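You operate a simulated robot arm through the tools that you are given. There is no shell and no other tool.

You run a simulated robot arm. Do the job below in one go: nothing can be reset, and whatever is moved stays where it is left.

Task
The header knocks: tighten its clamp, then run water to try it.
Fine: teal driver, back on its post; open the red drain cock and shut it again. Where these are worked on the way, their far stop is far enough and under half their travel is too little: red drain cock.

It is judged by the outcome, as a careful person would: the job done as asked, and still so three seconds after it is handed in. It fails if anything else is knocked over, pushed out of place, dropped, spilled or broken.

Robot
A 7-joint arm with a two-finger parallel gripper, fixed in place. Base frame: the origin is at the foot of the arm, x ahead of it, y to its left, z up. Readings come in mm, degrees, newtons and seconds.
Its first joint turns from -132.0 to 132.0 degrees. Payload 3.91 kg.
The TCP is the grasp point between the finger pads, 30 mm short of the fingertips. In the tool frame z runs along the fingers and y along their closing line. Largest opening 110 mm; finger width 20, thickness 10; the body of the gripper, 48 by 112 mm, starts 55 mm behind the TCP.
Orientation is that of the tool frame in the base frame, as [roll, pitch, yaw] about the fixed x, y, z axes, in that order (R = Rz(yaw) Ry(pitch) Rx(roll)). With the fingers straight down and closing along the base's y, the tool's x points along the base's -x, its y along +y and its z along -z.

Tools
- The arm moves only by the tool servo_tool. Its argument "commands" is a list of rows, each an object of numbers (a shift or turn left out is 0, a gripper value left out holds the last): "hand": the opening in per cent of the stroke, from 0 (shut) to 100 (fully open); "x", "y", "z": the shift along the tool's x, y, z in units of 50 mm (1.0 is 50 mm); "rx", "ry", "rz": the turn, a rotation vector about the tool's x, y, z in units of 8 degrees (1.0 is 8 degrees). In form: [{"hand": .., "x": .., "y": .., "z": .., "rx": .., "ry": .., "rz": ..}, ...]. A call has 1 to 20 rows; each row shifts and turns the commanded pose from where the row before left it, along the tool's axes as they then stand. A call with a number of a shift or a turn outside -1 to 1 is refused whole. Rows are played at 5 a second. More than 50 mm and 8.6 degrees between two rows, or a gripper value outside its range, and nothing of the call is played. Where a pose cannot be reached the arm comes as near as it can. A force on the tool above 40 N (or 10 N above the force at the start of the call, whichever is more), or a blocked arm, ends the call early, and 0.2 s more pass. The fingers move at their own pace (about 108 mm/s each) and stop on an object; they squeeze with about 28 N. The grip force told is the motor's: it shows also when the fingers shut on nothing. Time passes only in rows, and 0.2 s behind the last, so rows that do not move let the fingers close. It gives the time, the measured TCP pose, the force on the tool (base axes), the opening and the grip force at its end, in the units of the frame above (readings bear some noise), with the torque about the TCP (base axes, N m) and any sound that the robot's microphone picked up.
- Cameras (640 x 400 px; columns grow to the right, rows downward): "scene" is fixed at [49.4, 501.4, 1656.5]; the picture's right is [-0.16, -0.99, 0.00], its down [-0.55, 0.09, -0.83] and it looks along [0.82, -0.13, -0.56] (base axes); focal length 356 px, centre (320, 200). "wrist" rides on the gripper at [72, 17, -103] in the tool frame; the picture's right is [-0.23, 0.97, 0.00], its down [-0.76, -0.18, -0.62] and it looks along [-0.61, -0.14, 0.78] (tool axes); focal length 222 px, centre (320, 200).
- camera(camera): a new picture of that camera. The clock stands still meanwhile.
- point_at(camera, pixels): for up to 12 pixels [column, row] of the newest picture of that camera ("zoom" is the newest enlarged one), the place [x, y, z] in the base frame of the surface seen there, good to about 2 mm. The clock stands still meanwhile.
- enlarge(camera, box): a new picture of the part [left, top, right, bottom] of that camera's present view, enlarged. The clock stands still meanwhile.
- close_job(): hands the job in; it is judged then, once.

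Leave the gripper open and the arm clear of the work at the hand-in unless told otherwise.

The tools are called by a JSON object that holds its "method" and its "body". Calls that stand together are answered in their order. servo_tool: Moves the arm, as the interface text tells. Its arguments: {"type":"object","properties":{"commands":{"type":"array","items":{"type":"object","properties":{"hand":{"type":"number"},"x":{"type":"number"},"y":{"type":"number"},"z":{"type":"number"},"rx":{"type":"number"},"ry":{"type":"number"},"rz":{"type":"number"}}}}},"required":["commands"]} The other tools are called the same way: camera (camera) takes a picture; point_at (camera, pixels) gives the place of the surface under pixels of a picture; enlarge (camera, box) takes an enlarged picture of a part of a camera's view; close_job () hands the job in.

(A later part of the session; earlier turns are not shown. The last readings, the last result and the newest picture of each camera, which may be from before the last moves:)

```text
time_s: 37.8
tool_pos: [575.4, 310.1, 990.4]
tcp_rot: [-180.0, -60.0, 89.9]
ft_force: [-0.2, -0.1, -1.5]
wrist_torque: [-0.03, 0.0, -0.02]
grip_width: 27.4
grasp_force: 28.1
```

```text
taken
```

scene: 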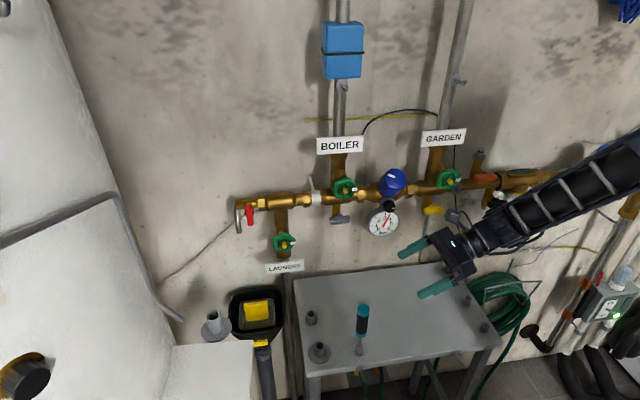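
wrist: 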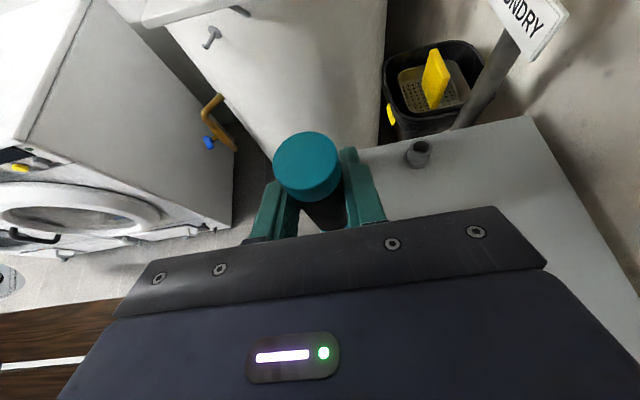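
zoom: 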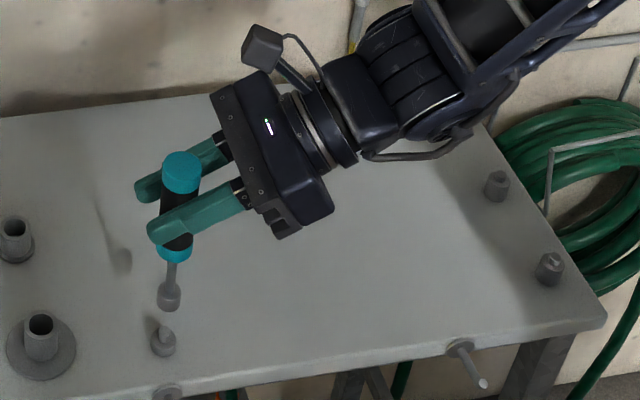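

The driver is held with the tool at 60°. For the return, the seated pose is about (575, 311.5, 941) in this orientation. Now I rise to z≈1165, then untilt and unroll so the driver points forward.

{"method": "servo_tool", "body": {"commands": [{"x": 0.76, "z": -0.44}, {"x": 0.76, "z": -0.44}, {"x": 0.76, "z": -0.44}, {"x": 0.76, "z": -0.44}, {"ry": -1}, {"ry": -1}, {"ry": -1}, {"ry": -1}, {"ry": -1}, {"ry": -1}, {"ry": -1}, {"ry": -0.5}, {}]}}

{"method": "camera", "body": {"camera": "scene"}}

```text
time_s: 40.6
tool_pos: [575.1, 311.2, 1166.7]
tcp_rot: [-179.9, 0.0, 90.0]
ft_force: [0.6, -0.1, -1.0]
wrist_torque: [0.01, -0.03, 0.03]
grip_width: 27.4
grasp_force: 27.9
```

```text
taken
```

scene: 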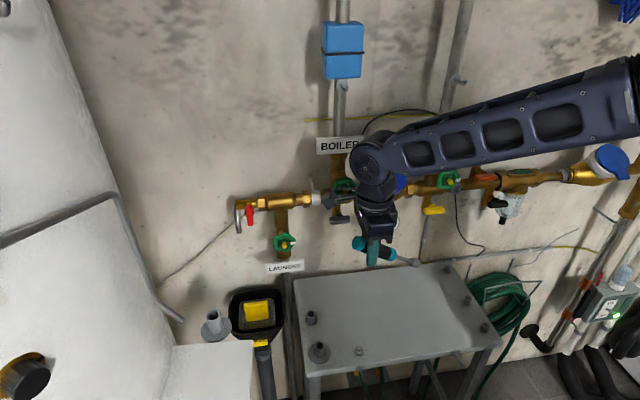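

The driver now points to -y. I'll turn the tool -90° about its axis so the driver points at the wall, then pitch it 30° to make the driver horizontal.

{"method": "servo_tool", "body": {"commands": [{"rz": -1}, {"rz": -1}, {"rz": -1}, {"rz": -1}, {"rz": -1}, {"rz": -1}, {"rz": -1}, {"rz": -1}, {"rz": -1}, {"rz": -1}, {"rz": -1}, {"rz": -0.25}, {"ry": -1}, {"ry": -1}, {"ry": -1}, {"ry": -0.75}, {}]}}

{"method": "camera", "body": {"camera": "scene"}}

{"method": "camera", "body": {"camera": "wrist"}}

```text
time_s: 44.2
tool_pos: [574.5, 311.1, 1166.7]
tcp_rot: [-180.0, 30.2, -180.0]
ft_force: [0.0, 0.5, -0.5]
wrist_torque: [0.01, 0.03, -0.01]
grip_width: 27.5
grasp_force: 27.8
```

```text
taken
```

scene: 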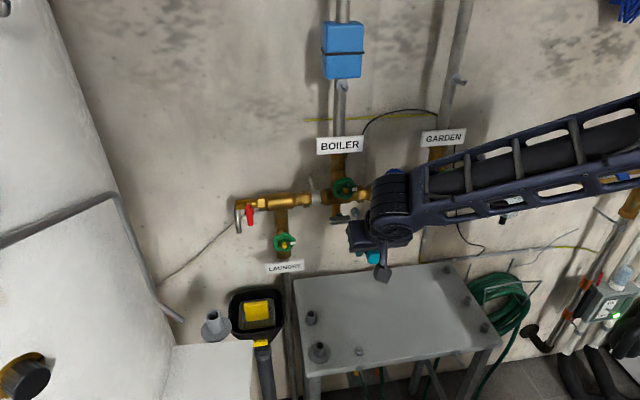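

```text
taken
```

wrist: 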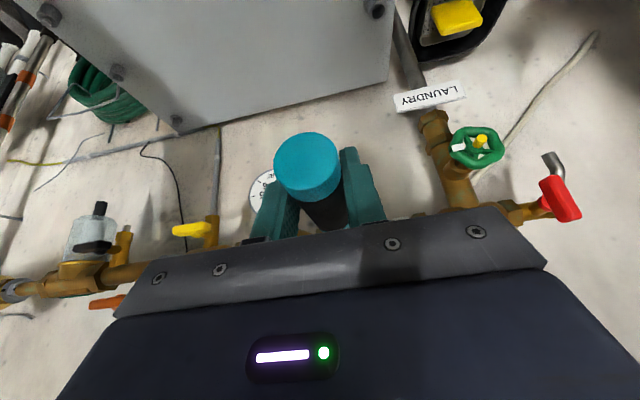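

In this pose the gripper hides the screw from the wrist camera. I'll go up and sideways to about (575,160,1300), where the camera can see the screw past the handle, and measure it there.

{"method": "servo_tool", "body": {"commands": [{"x": -0.44, "z": -0.76}, {"x": -0.44, "z": -0.76}, {"x": -0.44, "z": -0.76}, {"y": -0.8}, {"y": -0.8}, {"y": -0.8}, {"y": -0.6}, {}]}}

{"method": "camera", "body": {"camera": "wrist"}}

{"method": "camera", "body": {"camera": "scene"}}

```text
time_s: 46.0
tool_pos: [573.8, 161.3, 1299.4]
tcp_rot: [180.0, 30.1, -180.0]
ft_force: [0.3, 0.1, -1.0]
wrist_torque: [-0.02, -0.02, 0.0]
grip_width: 27.5
grasp_force: 28.3
```

```text
taken
```

wrist: 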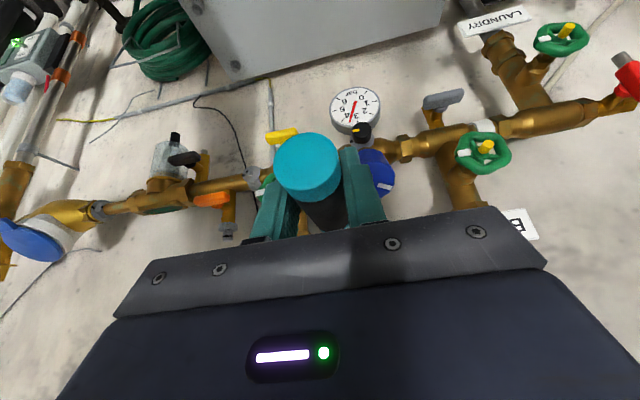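

```text
taken
```

scene: 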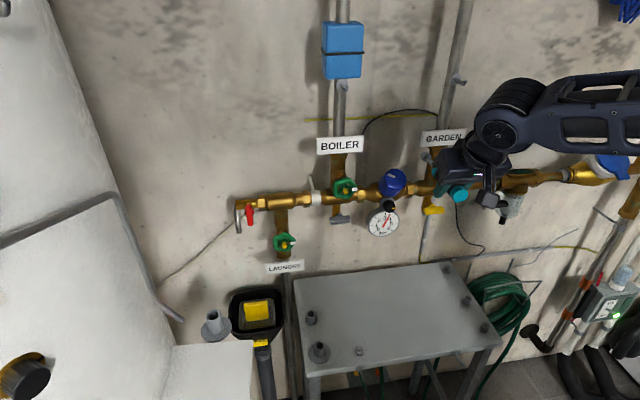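

The clamp is visible at about (250,178) in the wrist picture. I'll enlarge it and read points.

{"method": "enlarge", "body": {"camera": "wrist", "box": [234, 163, 266, 193]}}

{"method": "point_at", "body": {"camera": "zoom", "pixels": [[300, 180], [320, 200], [280, 160], [340, 220], [300, 220], [350, 180]]}}

```text
13.33 times, centred on (250, 178) of wrist
```

zoom: 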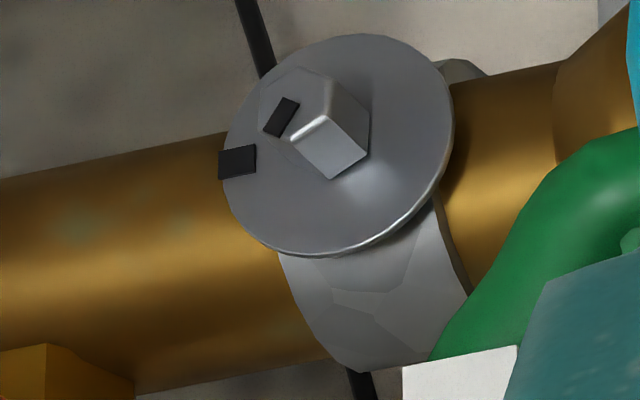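

```text
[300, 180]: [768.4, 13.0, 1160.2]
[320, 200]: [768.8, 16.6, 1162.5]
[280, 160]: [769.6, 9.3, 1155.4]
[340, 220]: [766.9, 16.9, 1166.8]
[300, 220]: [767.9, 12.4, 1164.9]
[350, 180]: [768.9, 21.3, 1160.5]
```

This is a clear view of the hex head, its mark, and the tab at the disc rim. I'll read points on the face, marks and rim.

{"method": "point_at", "body": {"camera": "zoom", "pixels": [[282, 117], [288, 105], [276, 128], [300, 95], [268, 105], [310, 110], [238, 162], [225, 165], [250, 158], [345, 155], [230, 140], [445, 150]]}}

{"method": "enlarge", "body": {"camera": "wrist", "box": [240, 167, 256, 182]}}

{"method": "point_at", "body": {"camera": "zoom", "pixels": [[300, 150], [220, 200], [280, 120], [320, 60], [400, 100], [420, 200], [350, 230], [250, 230], [180, 130], [250, 70], [330, 150], [500, 300]]}}

```text
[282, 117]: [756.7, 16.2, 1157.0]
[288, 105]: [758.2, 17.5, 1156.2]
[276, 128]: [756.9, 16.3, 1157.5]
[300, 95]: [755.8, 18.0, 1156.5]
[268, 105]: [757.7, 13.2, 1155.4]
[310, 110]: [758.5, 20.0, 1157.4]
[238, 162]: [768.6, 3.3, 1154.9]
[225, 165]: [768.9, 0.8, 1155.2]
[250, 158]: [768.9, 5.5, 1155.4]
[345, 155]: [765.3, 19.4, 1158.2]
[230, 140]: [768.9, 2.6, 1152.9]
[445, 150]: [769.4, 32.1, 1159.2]
```

```text
16.00 times, centred on (248, 174) of wrist
```

zoom: 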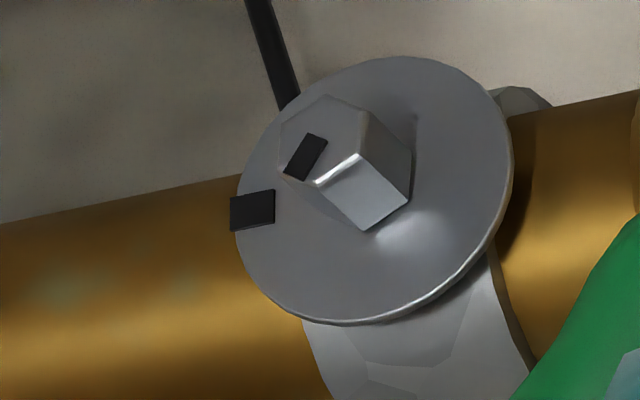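

```text
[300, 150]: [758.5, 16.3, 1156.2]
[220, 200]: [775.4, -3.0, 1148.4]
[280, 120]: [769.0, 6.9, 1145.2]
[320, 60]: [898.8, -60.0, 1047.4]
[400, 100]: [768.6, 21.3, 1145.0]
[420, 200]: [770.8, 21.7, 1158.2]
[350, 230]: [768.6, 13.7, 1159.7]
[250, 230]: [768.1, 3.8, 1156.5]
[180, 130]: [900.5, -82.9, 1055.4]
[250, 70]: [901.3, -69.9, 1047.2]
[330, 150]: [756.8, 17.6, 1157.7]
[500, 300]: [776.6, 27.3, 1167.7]
```

The screw axis is at about y=17.9, z=1155, with the head face at x≈757 and the disc at x≈769. The head has flats to the left and right. Its mark sits about 60° above the tab, so tightening is a ~60° clockwise turn that brings the mark to the tab at 3 o'clock.

I also need to know how the socket's hex lies, so I'll turn the driver toward the scene camera in free air.

{"method": "servo_tool", "body": {"commands": [{"ry": 1}, {"ry": 1}, {"ry": 1}, {"ry": 0.75}, {"rz": -1}, {"rz": -1}, {"rz": -1}, {"rz": -1}, {"rz": -1}, {"rz": -1}, {"rz": -1}, {"rz": -1}, {"rz": -1}, {"rz": -1}, {"rz": -1}, {"rz": -0.25}, {}]}}

{"method": "servo_tool", "body": {"commands": [{"ry": -1}, {"ry": -1}, {"ry": -1}, {"ry": -1}, {"ry": -1}, {"ry": -1}, {"ry": -1}, {"ry": -0.5}, {}]}}

{"method": "camera", "body": {"camera": "scene"}}

```text
time_s: 49.6
tool_pos: [573.8, 161.1, 1297.5]
tcp_rot: [-180.0, 0.1, -90.1]
ft_force: [-0.9, 0.1, 0.2]
wrist_torque: [-0.01, 0.04, 0.06]
grip_width: 27.3
grasp_force: 28.1
```

```text
time_s: 51.6
tool_pos: [574.5, 159.8, 1296.7]
tcp_rot: [-180.0, 60.1, -90.0]
ft_force: [0.6, -0.4, -0.4]
wrist_torque: [-0.01, 0.0, -0.02]
grip_width: 27.7
grasp_force: 28.5
```

```text
taken
```

scene: 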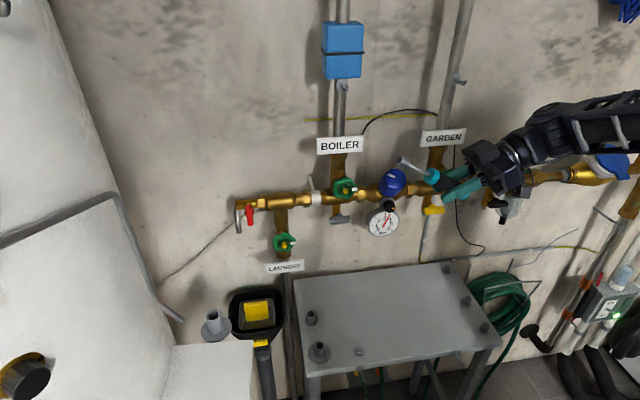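

The driver tip is visible at about (402,162). I'll enlarge it.

{"method": "enlarge", "body": {"camera": "scene", "box": [392, 154, 412, 170]}}

{"method": "enlarge", "body": {"camera": "scene", "box": [390, 150, 470, 210]}}

```text
16.00 times, centred on (402, 162) of scene
```

zoom: 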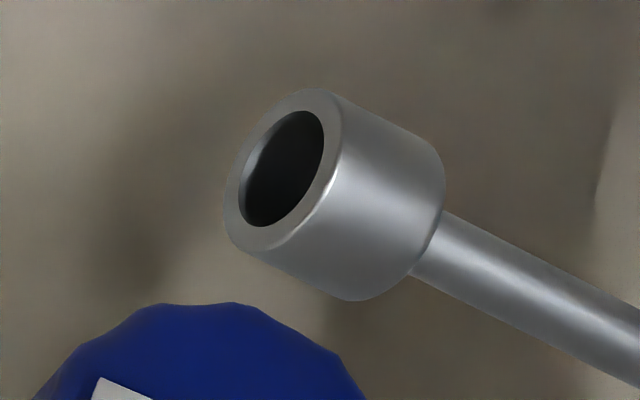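

```text
6.67 times, centred on (430, 180) of scene
```

zoom: 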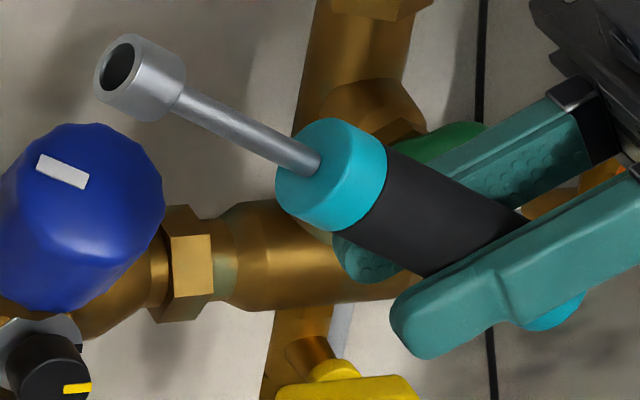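

The socket opening is round, so it needs no particular roll angle. I'll measure the rim to get the exact tip offset from the TCP.

{"method": "point_at", "body": {"camera": "zoom", "pixels": [[137, 45], [139, 60], [103, 90], [98, 70], [118, 37], [120, 88], [315, 165], [180, 95], [240, 130]]}}

```text
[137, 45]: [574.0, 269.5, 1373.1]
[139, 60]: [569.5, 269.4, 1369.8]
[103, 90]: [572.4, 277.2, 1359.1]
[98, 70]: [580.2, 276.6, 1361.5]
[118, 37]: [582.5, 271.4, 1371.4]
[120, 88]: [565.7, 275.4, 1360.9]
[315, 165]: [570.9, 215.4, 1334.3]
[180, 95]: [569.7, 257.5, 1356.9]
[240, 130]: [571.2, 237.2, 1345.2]
```

The rim centre is at (574.1, 273.3, 1366), about 132 mm from the TCP and at 31°, which is more than I expected (119). I'll check the butt end of the handle to settle the offset.

{"method": "camera", "body": {"camera": "wrist"}}

{"method": "enlarge", "body": {"camera": "scene", "box": [430, 165, 490, 210]}}

{"method": "point_at", "body": {"camera": "wrist", "pixels": [[306, 155], [306, 140], [290, 160], [325, 160], [306, 175], [258, 215], [365, 205], [250, 230], [370, 210]]}}

```text
taken
```

wrist: 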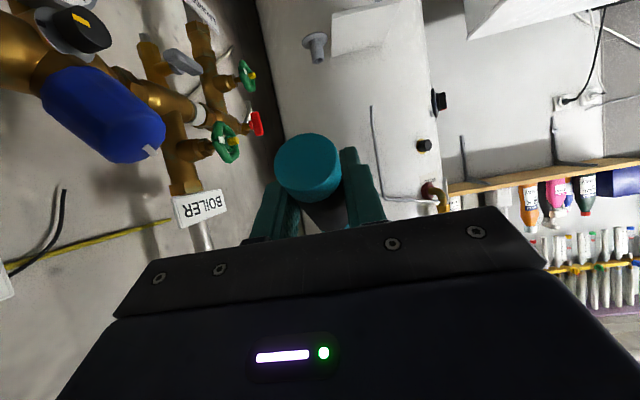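

```text
8.89 times, centred on (460, 188) of scene
```

zoom: 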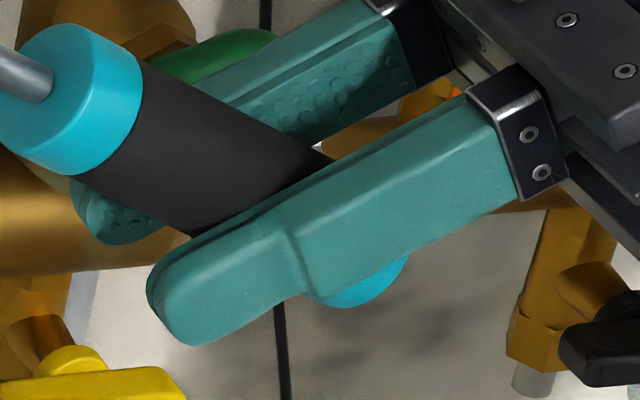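

```text
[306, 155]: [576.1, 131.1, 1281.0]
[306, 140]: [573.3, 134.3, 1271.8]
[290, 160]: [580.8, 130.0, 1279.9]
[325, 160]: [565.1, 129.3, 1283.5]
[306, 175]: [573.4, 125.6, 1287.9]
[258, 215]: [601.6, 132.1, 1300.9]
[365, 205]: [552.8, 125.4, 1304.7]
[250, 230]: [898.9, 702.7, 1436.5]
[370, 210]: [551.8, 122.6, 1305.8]
```

The butt is 34 mm behind and the tip 132 mm ahead, so the driver is 166 mm long. It is tilted only 0.8° from nominal and has not slipped. In tool axes the tip is at about (-116, 0, 63). Now I'll turn the driver back toward the wall.

{"method": "servo_tool", "body": {"commands": [{"ry": 1}, {"ry": 1}, {"ry": 1}, {"ry": 1}, {"ry": 1}, {"ry": 1}, {"ry": 1}, {"ry": 0.5}, {}]}}

{"method": "servo_tool", "body": {"commands": [{"rz": 1}, {"rz": 1}, {"rz": 1}, {"rz": 1}, {"rz": 1}, {"rz": 1}, {"rz": 1}, {"rz": 1}, {"rz": 1}, {"rz": 1}, {"rz": 1}, {"rz": 0.25}, {"ry": -1}, {"ry": -1}, {"ry": -1}, {"ry": -0.75}, {}]}}

{"method": "servo_tool", "body": {"commands": [{"y": -0.7}, {"y": -0.7}, {"y": -0.7}, {"y": -0.7}, {}, {}]}}

{"method": "camera", "body": {"camera": "scene"}}

```text
time_s: 53.6
tool_pos: [574.9, 159.7, 1298.0]
tcp_rot: [-180.0, -0.1, -89.9]
ft_force: [-0.4, 1.4, -0.1]
wrist_torque: [-0.02, 0.01, -0.02]
grip_width: 27.6
grasp_force: 28.0
```

```text
time_s: 57.2
tool_pos: [575.3, 160.9, 1297.8]
tcp_rot: [-179.9, 30.0, -180.0]
ft_force: [-0.1, 0.2, -1.0]
wrist_torque: [-0.02, 0.05, 0.01]
grip_width: 27.6
grasp_force: 27.8
```

```text
time_s: 58.6
tool_pos: [573.1, 20.6, 1298.3]
tcp_rot: [180.0, 30.0, -179.9]
ft_force: [-0.7, -1.2, -2.4]
wrist_torque: [0.03, 0.03, -0.02]
grip_width: 27.5
grasp_force: 27.9
```

```text
taken
```

scene: 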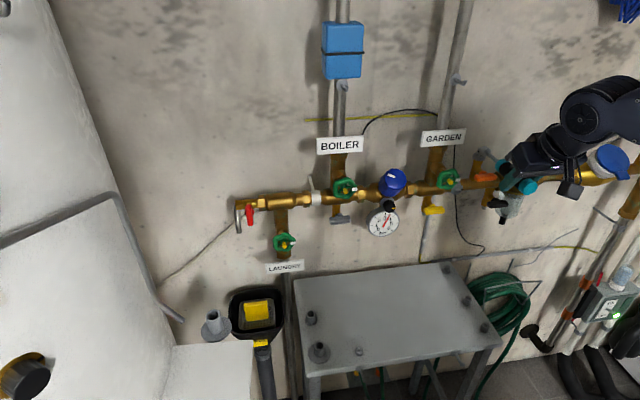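

No obstacles. I'll descend at y≈17.7 to z≈1152, with the tip stopping about 35 mm short of the screw.

{"method": "servo_tool", "body": {"commands": [{"x": 0.3, "y": -0.056, "z": 0.67}, {"x": 0.3, "z": 0.67}, {"x": 0.3, "z": 0.67}, {"x": 0.3, "z": 0.67}, {}, {}]}}

{"method": "enlarge", "body": {"camera": "scene", "box": [420, 150, 540, 240]}}

```text
time_s: 60.0
tool_pos: [589.9, 17.0, 1151.1]
tcp_rot: [179.9, 30.1, 179.9]
ft_force: [0.7, 0.4, -0.8]
wrist_torque: [0.0, 0.01, 0.01]
grip_width: 27.5
grasp_force: 27.7
```

```text
4.44 times, centred on (480, 195) of scene
```

zoom: 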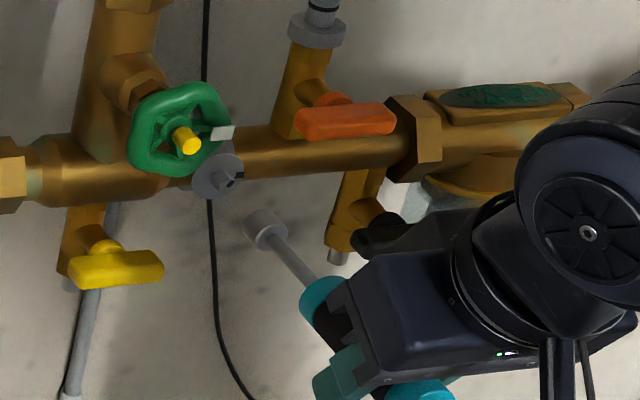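

Both the socket and the screw head are in view. I'll zoom in to check the driver's line against the screw axis.

{"method": "enlarge", "body": {"camera": "scene", "box": [452, 178, 492, 218]}}

{"method": "point_at", "body": {"camera": "zoom", "pixels": [[160, 230], [170, 290], [210, 240], [205, 275], [250, 300], [300, 350], [215, 262], [140, 260]]}}

```text
10.00 times, centred on (472, 198) of scene
```

zoom: 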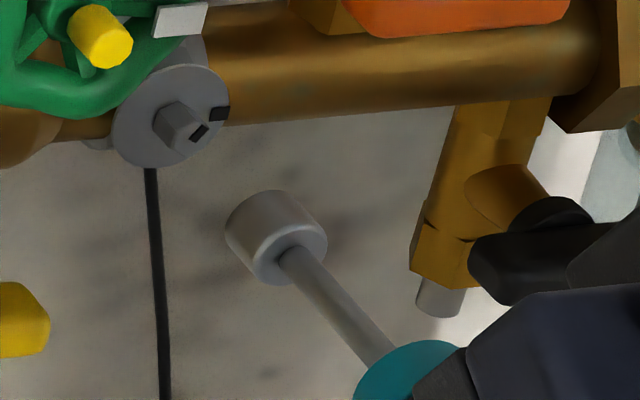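

```text
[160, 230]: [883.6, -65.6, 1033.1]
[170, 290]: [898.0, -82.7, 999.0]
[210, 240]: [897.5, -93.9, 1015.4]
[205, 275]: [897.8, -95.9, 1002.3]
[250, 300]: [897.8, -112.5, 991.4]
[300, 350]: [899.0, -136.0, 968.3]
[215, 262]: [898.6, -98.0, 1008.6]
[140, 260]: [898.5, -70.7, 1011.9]
```

Those pixels missed the driver. I'll query on the socket rear face and the shaft.

{"method": "point_at", "body": {"camera": "zoom", "pixels": [[270, 215], [250, 235], [300, 220], [265, 265], [318, 245], [295, 258], [330, 295], [360, 330], [180, 125], [200, 131], [220, 113], [140, 120]]}}

```text
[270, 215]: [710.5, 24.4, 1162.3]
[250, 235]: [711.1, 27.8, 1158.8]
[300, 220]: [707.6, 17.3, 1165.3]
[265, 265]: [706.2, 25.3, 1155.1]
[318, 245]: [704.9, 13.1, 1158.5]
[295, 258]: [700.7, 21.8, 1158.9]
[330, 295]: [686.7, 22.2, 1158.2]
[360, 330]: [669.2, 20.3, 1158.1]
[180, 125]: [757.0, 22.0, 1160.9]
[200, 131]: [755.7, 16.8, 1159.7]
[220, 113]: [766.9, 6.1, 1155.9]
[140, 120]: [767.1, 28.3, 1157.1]
```

The shaft axis reads about (18.5, 1155), close to the screw axis. I'll check the alignment more finely using image lines that run along x.

{"method": "enlarge", "body": {"camera": "scene", "box": [450, 180, 466, 198]}}

{"method": "enlarge", "body": {"camera": "scene", "box": [460, 194, 482, 212]}}

```text
16.00 times, centred on (458, 189) of scene
```

zoom: 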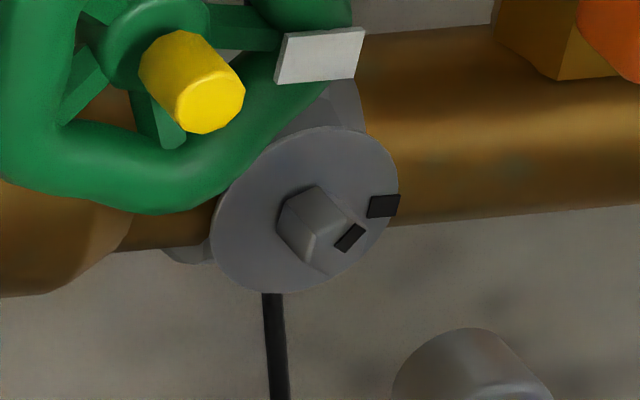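

```text
16.00 times, centred on (471, 203) of scene
```

zoom: 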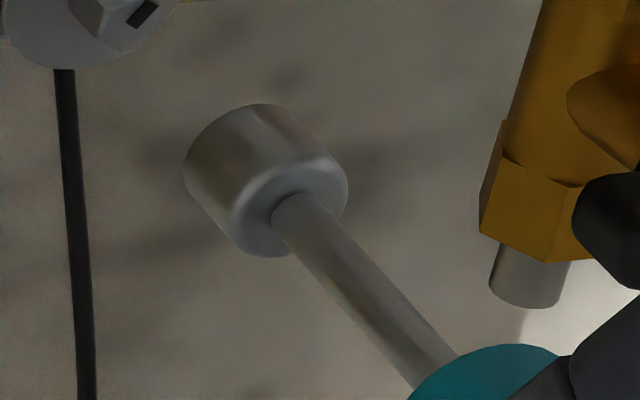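

The driver line is within about 1 mm of the screw axis, slightly low. I'll raise it 0.8 mm and advance 24 mm along +x.

{"method": "servo_tool", "body": {"commands": [{"x": -0.008, "z": -0.014}, {"x": -0.139, "z": 0.08}, {"x": -0.139, "z": 0.08}, {"x": -0.139, "z": 0.08}, {}]}}

{"method": "enlarge", "body": {"camera": "scene", "box": [446, 178, 478, 210]}}

```text
time_s: 61.2
tool_pos: [614.2, 17.6, 1154.0]
tcp_rot: [180.0, 30.0, 180.0]
ft_force: [0.6, 0.8, -1.1]
wrist_torque: [0.01, 0.03, -0.03]
grip_width: 27.3
grasp_force: 27.6
```

```text
12.50 times, centred on (462, 194) of scene
```

zoom: 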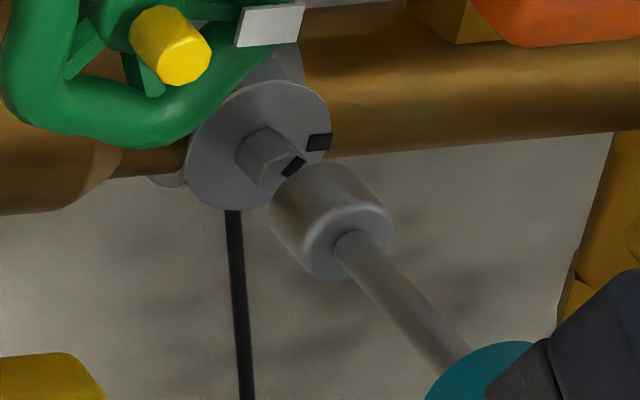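

It's lined up within about 0.5 mm. I'll advance slowly in 2.5 mm steps, about 17 mm at first, watching the force.

{"method": "servo_tool", "body": {"commands": [{"x": -0.0433, "z": 0.025}, {"x": -0.0433, "z": 0.025}, {"x": -0.0433, "z": 0.025}, {"x": -0.0433, "z": 0.025}, {"x": -0.0433, "z": 0.025}, {"x": -0.0433, "z": 0.025}, {"x": -0.0433, "z": 0.025}, {}]}}

{"method": "enlarge", "body": {"camera": "scene", "box": [446, 178, 478, 210]}}

```text
time_s: 63.0
tool_pos: [632.0, 17.6, 1152.4]
tcp_rot: [179.9, 30.0, -179.9]
ft_force: [0.0, 0.0, 0.2]
wrist_torque: [-0.02, 0.01, -0.05]
grip_width: 27.5
grasp_force: 27.8
```

```text
12.50 times, centred on (462, 194) of scene
```

zoom: 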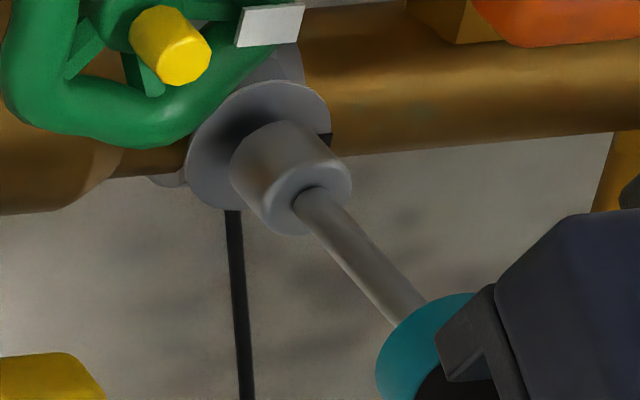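

The socket is over the head with no force. I'll ease in until it lightly touches the disc.

{"method": "servo_tool", "body": {"commands": [{"x": -0.026, "z": 0.015}, {"x": -0.026, "z": 0.015}, {"x": -0.026, "z": 0.015}, {}]}}

```text
time_s: 63.9
tool_pos: [632.7, 17.6, 1151.4]
tcp_rot: [-179.8, 29.9, 180.0]
ft_force: [-17.7, 0.0, 6.6]
wrist_torque: [0.09, -0.07, 0.14]
grip_width: 27.6
grasp_force: 27.9
stopped in row 4: the force on the tool passed its limit at 42 N (the readings are from after the stop); the commanded pose is now the measured one
```

Contact reached the disc or the head bottom. I'll back off about 1 mm to leave only a light push, then begin the clockwise turn about the driver axis (rx -0.87, rz +0.49 per 8°).

{"method": "servo_tool", "body": {"commands": [{"x": 0.0173, "z": -0.01}, {}, {}]}}

{"method": "enlarge", "body": {"camera": "scene", "box": [446, 178, 478, 210]}}

```text
time_s: 64.7
tool_pos: [633.8, 16.4, 1152.1]
tcp_rot: [-179.9, 29.8, 180.0]
ft_force: [-3.5, -2.0, 5.2]
wrist_torque: [0.01, 0.04, -0.26]
grip_width: 27.7
grasp_force: 27.8
```

```text
12.50 times, centred on (462, 194) of scene
```

zoom: 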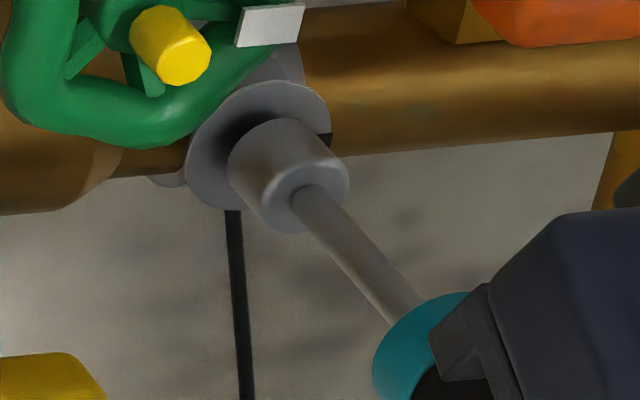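

It's engaged with a light push. I'll turn clockwise 24° first and read the torque.

{"method": "servo_tool", "body": {"commands": [{"rx": -0.436, "rz": 0.244}, {"rx": -0.436, "rz": 0.244}, {"rx": -0.436, "rz": 0.244}, {"rx": -0.436, "rz": 0.244}, {"rx": -0.436, "rz": 0.244}, {"rx": -0.436, "rz": 0.244}, {}]}}

{"method": "enlarge", "body": {"camera": "scene", "box": [430, 160, 510, 240]}}

```text
time_s: 66.3
tool_pos: [632.9, 17.2, 1152.1]
tcp_rot: [152.9, 27.0, 167.1]
ft_force: [1.2, 0.1, -0.6]
wrist_torque: [0.0, 0.03, 0.03]
grip_width: 27.5
grasp_force: 28.3
```

```text
5.00 times, centred on (470, 200) of scene
```

zoom: 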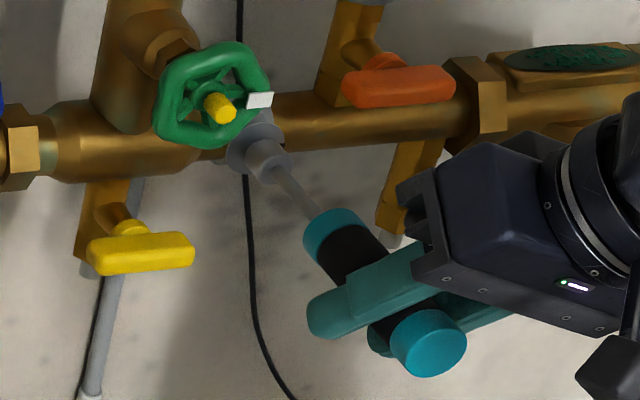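

The torque is still about zero. I'll turn another 24° and check again.

{"method": "servo_tool", "body": {"commands": [{"rx": -0.436, "rz": 0.244}, {"rx": -0.436, "rz": 0.244}, {"rx": -0.436, "rz": 0.244}, {"rx": -0.436, "rz": 0.244}, {"rx": -0.436, "rz": 0.244}, {"rx": -0.436, "rz": 0.244}]}}

{"method": "enlarge", "body": {"camera": "scene", "box": [446, 178, 478, 210]}}

```text
time_s: 67.7
tool_pos: [633.0, 17.2, 1151.5]
tcp_rot: [128.0, 19.6, 157.4]
ft_force: [0.6, 4.5, 0.2]
wrist_torque: [0.0, -0.07, 0.59]
grip_width: 27.5
grasp_force: 28.2
```

```text
12.50 times, centred on (462, 194) of scene
```

zoom: 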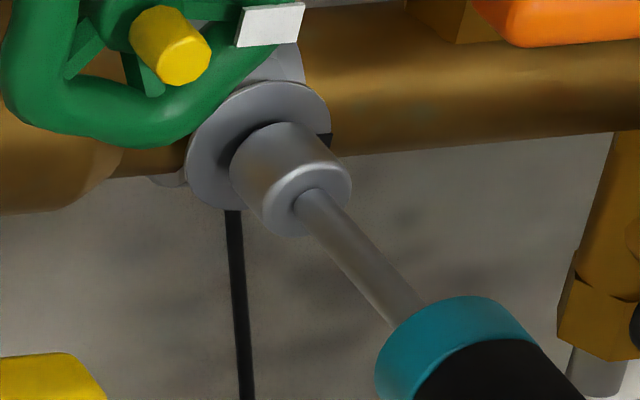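

There's no turning torque yet, so I can't tell if the screw is following. I'll pull back 22 mm along the driver axis to see the mark.

{"method": "servo_tool", "body": {"commands": [{"x": 0.19, "z": -0.107}, {"x": 0.19, "z": -0.107}, {}]}}

{"method": "enlarge", "body": {"camera": "scene", "box": [446, 178, 478, 210]}}

```text
time_s: 68.5
tool_pos: [611.8, 17.5, 1151.2]
tcp_rot: [128.0, 19.7, 157.3]
ft_force: [0.1, -0.3, -0.7]
wrist_torque: [0.01, 0.02, 0.01]
grip_width: 27.5
grasp_force: 28.5
```

```text
12.50 times, centred on (462, 194) of scene
```

zoom: 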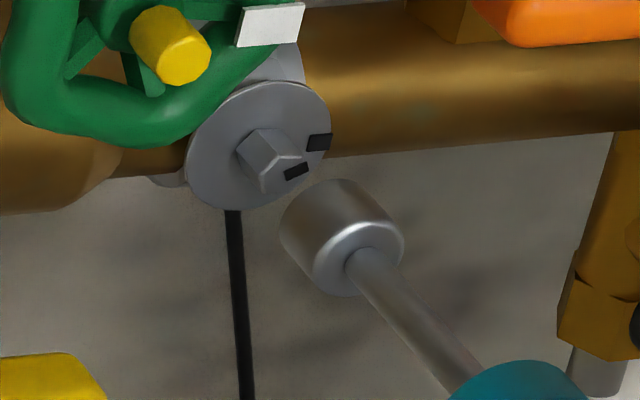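

The head has turned: its mark now lies closer to the tab. I'll zoom in to measure.

{"method": "enlarge", "body": {"camera": "scene", "box": [454, 184, 466, 196]}}

```text
16.00 times, centred on (460, 190) of scene
```

zoom: 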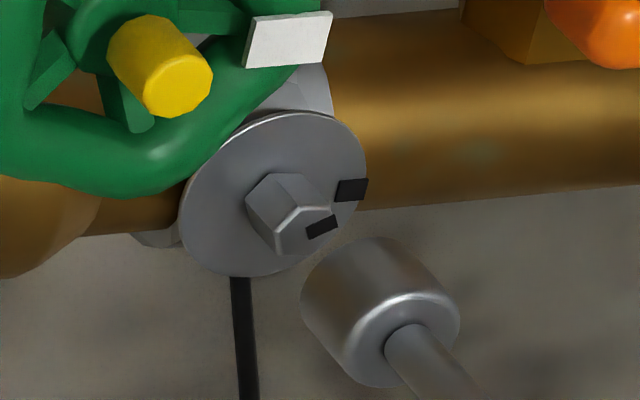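

The mark has moved from about 60° to about 20° above the tab. I'll re-engage along the axis and turn the remaining angle.

{"method": "servo_tool", "body": {"commands": [{"x": -0.15, "z": 0.084}, {"x": -0.12, "z": 0.067}, {"x": -0.06, "z": 0.034}, {"x": -0.04, "z": 0.022}, {}, {"rx": -0.436, "rz": 0.244}, {"rx": -0.436, "rz": 0.244}, {"rx": -0.436, "rz": 0.244}, {}]}}

```text
time_s: 70.5
tool_pos: [632.1, 18.3, 1151.3]
tcp_rot: [116.5, 14.7, 153.9]
ft_force: [-1.2, 2.0, 1.7]
wrist_torque: [0.0, -0.32, 0.34]
grip_width: 27.7
grasp_force: 27.8
```

There's still no axial torque. I'll turn 8° more and look at the reading.

{"method": "servo_tool", "body": {"commands": [{"rx": -0.436, "rz": 0.244}, {"rx": -0.436, "rz": 0.244}]}}

```text
time_s: 71.1
tool_pos: [633.6, 18.3, 1152.2]
tcp_rot: [109.2, 11.2, 152.5]
ft_force: [1.2, 2.7, 4.0]
wrist_torque: [-0.01, -0.55, 0.38]
grip_width: 27.3
grasp_force: 28.2
```

I'll pull back again to check the mark against the tab.

{"method": "servo_tool", "body": {"commands": [{"x": 0.19, "z": -0.107}, {"x": 0.19, "z": -0.107}, {}]}}

{"method": "enlarge", "body": {"camera": "scene", "box": [454, 184, 466, 196]}}

```text
time_s: 71.9
tool_pos: [611.8, 17.6, 1151.8]
tcp_rot: [109.2, 11.2, 152.6]
ft_force: [0.8, -0.9, -0.3]
wrist_torque: [-0.01, -0.02, -0.01]
grip_width: 27.3
grasp_force: 28.0
```

```text
16.00 times, centred on (460, 190) of scene
```

zoom: 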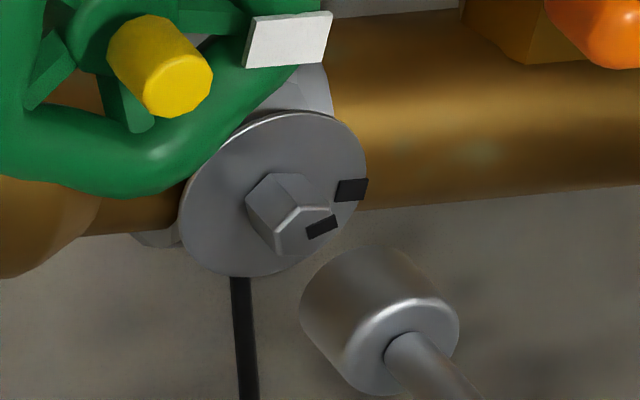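

The mark didn't move on the second turn. It may already be at its stop, or the socket wasn't driving. I'll look from the wrist camera.

{"method": "camera", "body": {"camera": "wrist"}}

{"method": "camera", "body": {"camera": "scene"}}

```text
taken
```

wrist: 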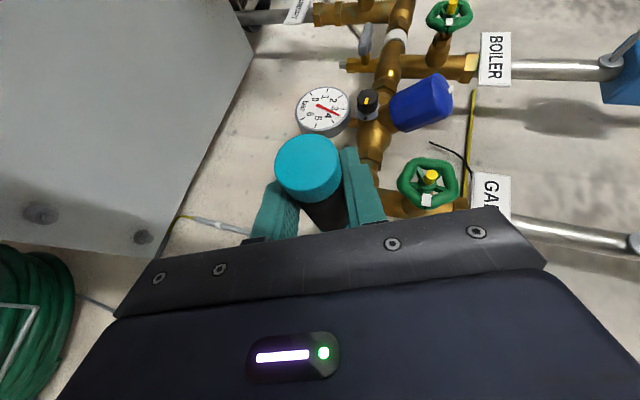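

```text
taken
```

scene: 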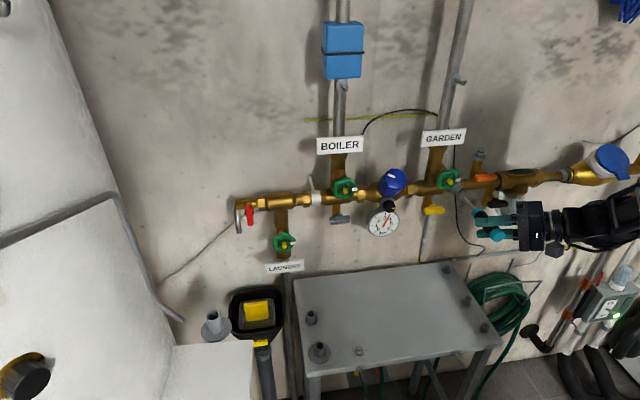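

By the hex outline, the head has turned roughly 40–48°, and the second engagement may have been too shallow. I'll re-engage more firmly, to light contact, and turn 16° more.

{"method": "servo_tool", "body": {"commands": [{"x": -0.15, "z": 0.084}, {"x": -0.12, "z": 0.067}, {"x": -0.06, "z": 0.034}, {"x": -0.05, "z": 0.028}, {"x": -0.012, "z": 0.007}, {}]}}

```text
time_s: 73.3
tool_pos: [633.1, 17.9, 1152.7]
tcp_rot: [109.2, 11.1, 152.5]
ft_force: [-0.2, 2.6, 1.4]
wrist_torque: [0.01, -0.29, 0.23]
grip_width: 27.6
grasp_force: 28.7
```

{"method": "servo_tool", "body": {"commands": [{"x": -0.009, "z": 0.005}, {"x": -0.009, "z": 0.005}, {}]}}

```text
time_s: 74.1
tool_pos: [633.9, 17.9, 1151.6]
tcp_rot: [109.2, 11.0, 152.5]
ft_force: [-6.1, 1.0, 4.1]
wrist_torque: [0.0, -0.47, 0.07]
grip_width: 27.2
grasp_force: 27.7
```

There's a light push of 6 N. Now I'll turn 12° more and watch the torque about x.

{"method": "servo_tool", "body": {"commands": [{"rx": -0.436, "rz": 0.244}, {"rx": -0.436, "rz": 0.244}, {"rx": -0.436, "rz": 0.244}]}}

{"method": "enlarge", "body": {"camera": "scene", "box": [440, 170, 520, 240]}}

```text
time_s: 74.9
tool_pos: [633.6, 18.1, 1152.0]
tcp_rot: [98.5, 5.3, 151.2]
ft_force: [-9.1, 2.5, 1.9]
wrist_torque: [-0.03, -0.36, 0.32]
grip_width: 27.5
grasp_force: 28.1
```

```text
5.71 times, centred on (480, 205) of scene
```

zoom: 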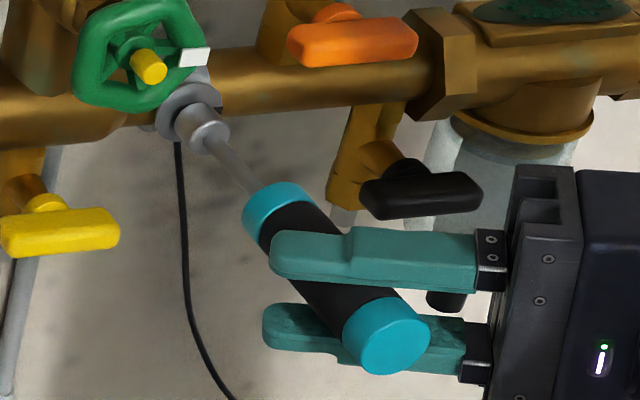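

I'll pull back once more to compare the mark.

{"method": "servo_tool", "body": {"commands": [{"x": 0.2, "z": -0.112}, {"x": 0.19, "z": -0.107}, {}]}}

{"method": "enlarge", "body": {"camera": "scene", "box": [454, 184, 466, 196]}}

```text
time_s: 75.7
tool_pos: [611.5, 17.6, 1150.4]
tcp_rot: [98.6, 5.4, 151.1]
ft_force: [-0.5, 0.2, -1.1]
wrist_torque: [-0.01, 0.0, -0.01]
grip_width: 27.8
grasp_force: 28.0
```

```text
16.00 times, centred on (460, 190) of scene
```

zoom: 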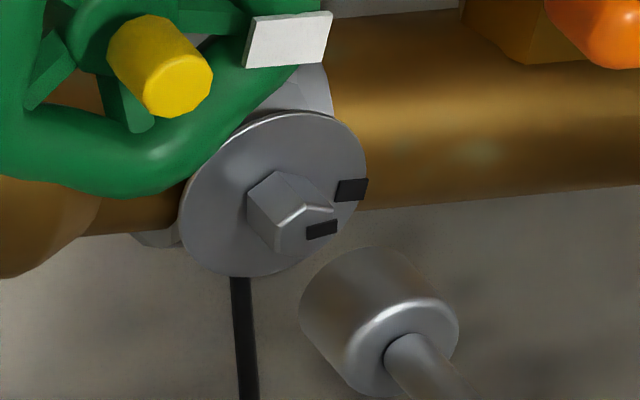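

The mark advanced about 13° this time, so the socket drives when it is pressed to contact. About 13° remain. While disengaged, I'll roll the tool back 56° for a comfortable posture, then re-engage.

{"method": "servo_tool", "body": {"commands": [{"rx": 0.8726, "rz": -0.4883}, {"rx": 0.8726, "rz": -0.4883}, {"rx": 0.8726, "rz": -0.4883}, {"rx": 0.8726, "rz": -0.4883}, {"rx": 0.8726, "rz": -0.4883}, {"rx": 0.8726, "rz": -0.4883}, {"rx": 0.8726, "rz": -0.4883}, {}]}}

{"method": "enlarge", "body": {"camera": "scene", "box": [446, 178, 478, 210]}}

```text
time_s: 77.5
tool_pos: [612.3, 17.4, 1151.7]
tcp_rot: [152.9, 27.1, 167.2]
ft_force: [1.1, -0.2, -0.1]
wrist_torque: [0.0, 0.04, 0.01]
grip_width: 27.7
grasp_force: 27.6
```

```text
12.50 times, centred on (462, 194) of scene
```

zoom: 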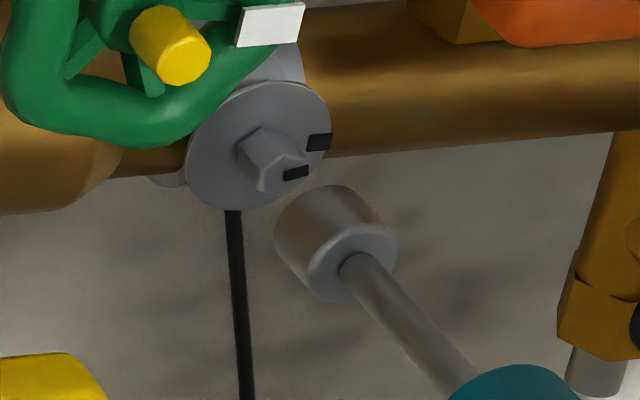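

The socket now looks about 1 mm low. I'll check the shaft position with points before correcting.

{"method": "point_at", "body": {"camera": "zoom", "pixels": [[370, 280], [385, 297], [400, 315], [415, 332], [430, 348], [378, 290], [393, 307], [408, 325], [310, 220], [330, 215], [300, 235], [350, 210]]}}

```text
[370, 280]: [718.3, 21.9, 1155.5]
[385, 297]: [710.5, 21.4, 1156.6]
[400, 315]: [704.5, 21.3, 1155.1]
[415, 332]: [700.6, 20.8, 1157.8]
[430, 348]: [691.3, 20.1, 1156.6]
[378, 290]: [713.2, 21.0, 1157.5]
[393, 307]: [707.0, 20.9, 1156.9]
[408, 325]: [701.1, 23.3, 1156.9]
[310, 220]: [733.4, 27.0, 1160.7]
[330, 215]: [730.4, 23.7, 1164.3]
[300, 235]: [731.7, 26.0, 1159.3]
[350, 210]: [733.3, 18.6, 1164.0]
```

The shaft centre is about 2 mm lower than before, so I'll raise the tool 1.8 mm and then advance to contact.

{"method": "servo_tool", "body": {"commands": [{"x": -0.0165, "y": 0.0147, "z": -0.0285}, {}, {"x": -0.15, "z": 0.0866}, {"x": -0.12, "z": 0.0693}, {"x": -0.06, "z": 0.0346}, {"x": -0.03, "z": 0.0173}, {}]}}

{"method": "enlarge", "body": {"camera": "scene", "box": [446, 178, 478, 210]}}

```text
time_s: 79.1
tool_pos: [632.7, 19.2, 1153.0]
tcp_rot: [152.9, 27.1, 167.2]
ft_force: [-0.1, -0.5, -1.1]
wrist_torque: [-0.03, 0.0, -0.01]
grip_width: 27.0
grasp_force: 27.7
```

```text
12.50 times, centred on (462, 194) of scene
```

zoom: 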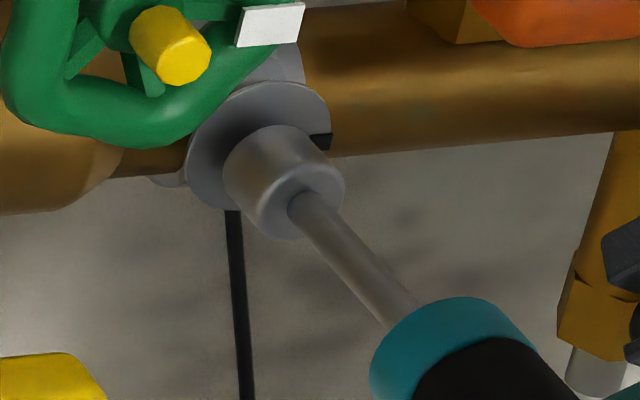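

It's engaged with no side force. I'll advance in half-millimetre steps to a light push.

{"method": "servo_tool", "body": {"commands": [{"x": -0.0104, "z": 0.006}, {"x": -0.0104, "z": 0.006}, {}]}}

```text
time_s: 79.9
tool_pos: [634.3, 19.3, 1152.8]
tcp_rot: [152.9, 27.1, 167.2]
ft_force: [-0.5, 1.9, -0.4]
wrist_torque: [0.02, -0.04, 0.28]
grip_width: 27.4
grasp_force: 28.1
```

{"method": "servo_tool", "body": {"commands": [{"x": -0.0104, "z": 0.006}, {"x": -0.0104, "z": 0.006}, {}]}}

```text
time_s: 80.7
tool_pos: [633.3, 19.3, 1151.5]
tcp_rot: [152.9, 27.1, 167.3]
ft_force: [-21.1, 5.7, -0.3]
wrist_torque: [-0.04, -0.18, 0.62]
grip_width: 27.6
grasp_force: 27.9
```

There's a push of 21 N. I'll turn 16° clockwise now.

{"method": "servo_tool", "body": {"commands": [{"rx": -0.436, "rz": 0.244}, {"rx": -0.436, "rz": 0.244}, {"rx": -0.436, "rz": 0.244}, {"rx": -0.436, "rz": 0.244}]}}

```text
time_s: 81.7
tool_pos: [634.2, 18.1, 1153.1]
tcp_rot: [136.0, 22.6, 160.1]
ft_force: [-23.9, 13.3, -5.9]
wrist_torque: [-0.39, 0.13, 0.51]
grip_width: 27.4
grasp_force: 27.8
```

There is now a reaction torque of -0.39 N·m about x, so the screw is resisting. I'll turn another 8° to see whether it is at the stop.

{"method": "servo_tool", "body": {"commands": [{"rx": -0.436, "rz": 0.244}, {"rx": -0.436, "rz": 0.244}]}}

```text
time_s: 82.3
tool_pos: [635.5, 16.6, 1154.6]
tcp_rot: [128.0, 19.7, 157.3]
ft_force: [-13.7, 9.8, -3.0]
wrist_torque: [-0.21, -0.04, 0.27]
grip_width: 27.5
grasp_force: 27.8
```

The torque changed as the push eased. I'll pull back and look at the mark.

{"method": "servo_tool", "body": {"commands": [{"x": 0.2, "z": -0.112}, {"x": 0.19, "z": -0.107}, {}]}}

{"method": "enlarge", "body": {"camera": "scene", "box": [454, 184, 466, 196]}}

```text
time_s: 83.1
tool_pos: [611.1, 18.3, 1152.2]
tcp_rot: [128.0, 19.6, 157.3]
ft_force: [-0.3, -0.3, -1.6]
wrist_torque: [0.0, 0.01, 0.03]
grip_width: 27.2
grasp_force: 28.1
```

```text
16.00 times, centred on (460, 190) of scene
```

zoom: 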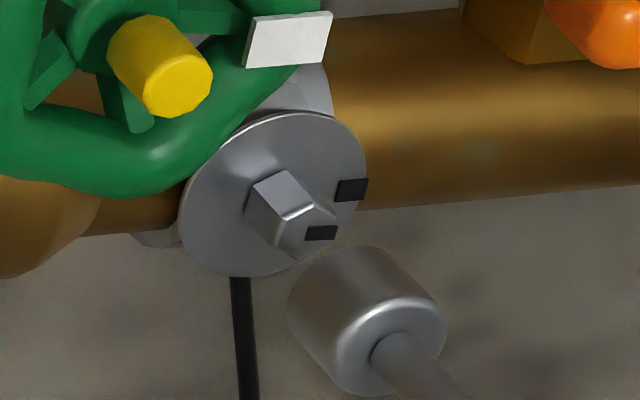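

The mark is now parallel to the tab and level with it, and the screw resisted, so the clamp is up against its stop. I'll retreat, roll back, and go to the earlier viewpoint for an exact wrist-camera check.

{"method": "servo_tool", "body": {"commands": [{"x": 0.25, "z": -0.14}, {"x": 0.25, "z": -0.14}, {"rx": 0.8726, "rz": -0.4883}, {"rx": 0.8726, "rz": -0.4883}, {"rx": 0.8726, "rz": -0.4883}, {"rx": 0.8726, "rz": -0.4883}, {"rx": 0.8726, "rz": -0.4883}, {"rx": 0.8726, "rz": -0.4883}, {}]}}

```text
time_s: 85.1
tool_pos: [583.6, 17.8, 1153.3]
tcp_rot: [-179.8, 30.0, -179.9]
ft_force: [0.3, -0.4, -1.3]
wrist_torque: [-0.02, 0.04, 0.02]
grip_width: 27.1
grasp_force: 28.0
```

The roll is back at zero and I'm clear of the screw. Rising and moving to y≈160 for the view.

{"method": "servo_tool", "body": {"commands": [{"x": -0.365, "z": -0.632}, {"x": -0.365, "z": -0.632}, {"x": -0.365, "z": -0.632}, {"x": -0.365, "z": -0.632}, {"y": 0.7}, {"y": 0.7}, {"y": 0.7}, {"y": 0.7}, {}]}}

{"method": "enlarge", "body": {"camera": "wrist", "box": [240, 167, 256, 182]}}

{"method": "camera", "body": {"camera": "wrist"}}

```text
time_s: 87.1
tool_pos: [582.8, 159.7, 1298.0]
tcp_rot: [-179.9, 29.9, -179.9]
ft_force: [0.2, -0.2, -1.3]
wrist_torque: [0.03, 0.01, -0.02]
grip_width: 27.0
grasp_force: 28.0
```

```text
16.00 times, centred on (248, 174) of wrist
```

zoom: 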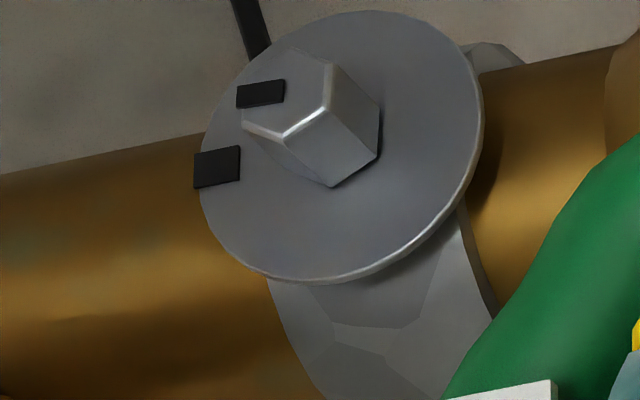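

```text
taken
```

wrist: 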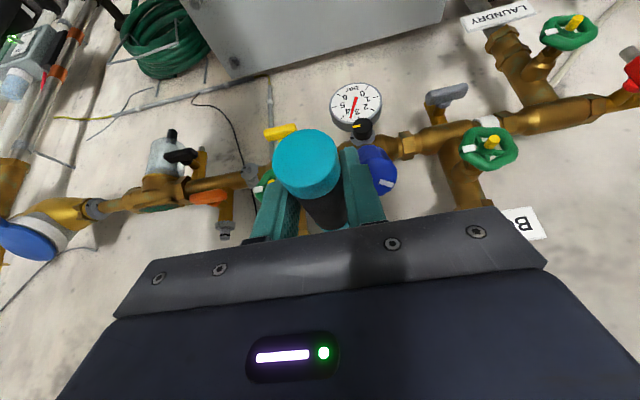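

The mark now points straight at the tab, parallel to within a few degrees, so the clamp is tight. Next I return the driver. I'll move to y≈311, then reverse the turns: untilt, roll +90°, tilt 60°.

{"method": "servo_tool", "body": {"commands": [{"y": 0.75}, {"y": 0.75}, {"y": 0.75}, {"y": 0.77}, {"ry": 1}, {"ry": 1}, {"ry": 1}, {"ry": 0.75}, {}]}}

{"method": "servo_tool", "body": {"commands": [{"rz": 1}, {"rz": 1}, {"rz": 1}, {"rz": 1}, {"rz": 1}, {"rz": 1}, {"rz": 1}, {"rz": 1}, {"rz": 1}, {"rz": 1}, {"rz": 1}, {"rz": 0.25}, {}]}}

{"method": "servo_tool", "body": {"commands": [{"ry": 1}, {"ry": 1}, {"ry": 1}, {"ry": 1}, {"ry": 1}, {"ry": 1}, {"ry": 1}, {"ry": 0.5}, {}]}}

{"method": "camera", "body": {"camera": "scene"}}

```text
time_s: 89.1
tool_pos: [583.7, 308.3, 1298.5]
tcp_rot: [-179.9, -0.2, 179.9]
ft_force: [-0.1, 1.0, -0.7]
wrist_torque: [0.0, 0.04, 0.02]
grip_width: 27.2
grasp_force: 28.3
```

```text
time_s: 91.9
tool_pos: [584.3, 310.3, 1297.9]
tcp_rot: [-179.8, 0.1, 90.0]
ft_force: [-0.5, 0.1, -0.8]
wrist_torque: [-0.01, -0.03, -0.01]
grip_width: 27.0
grasp_force: 27.7
```

```text
time_s: 93.9
tool_pos: [582.6, 309.2, 1298.1]
tcp_rot: [-179.6, -59.9, 89.8]
ft_force: [-0.1, -0.3, -0.8]
wrist_torque: [0.0, -0.04, -0.01]
grip_width: 26.7
grasp_force: 28.1
```

```text
taken
```

scene: 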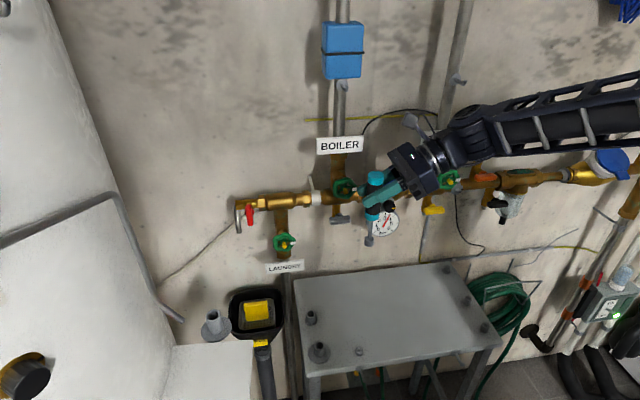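

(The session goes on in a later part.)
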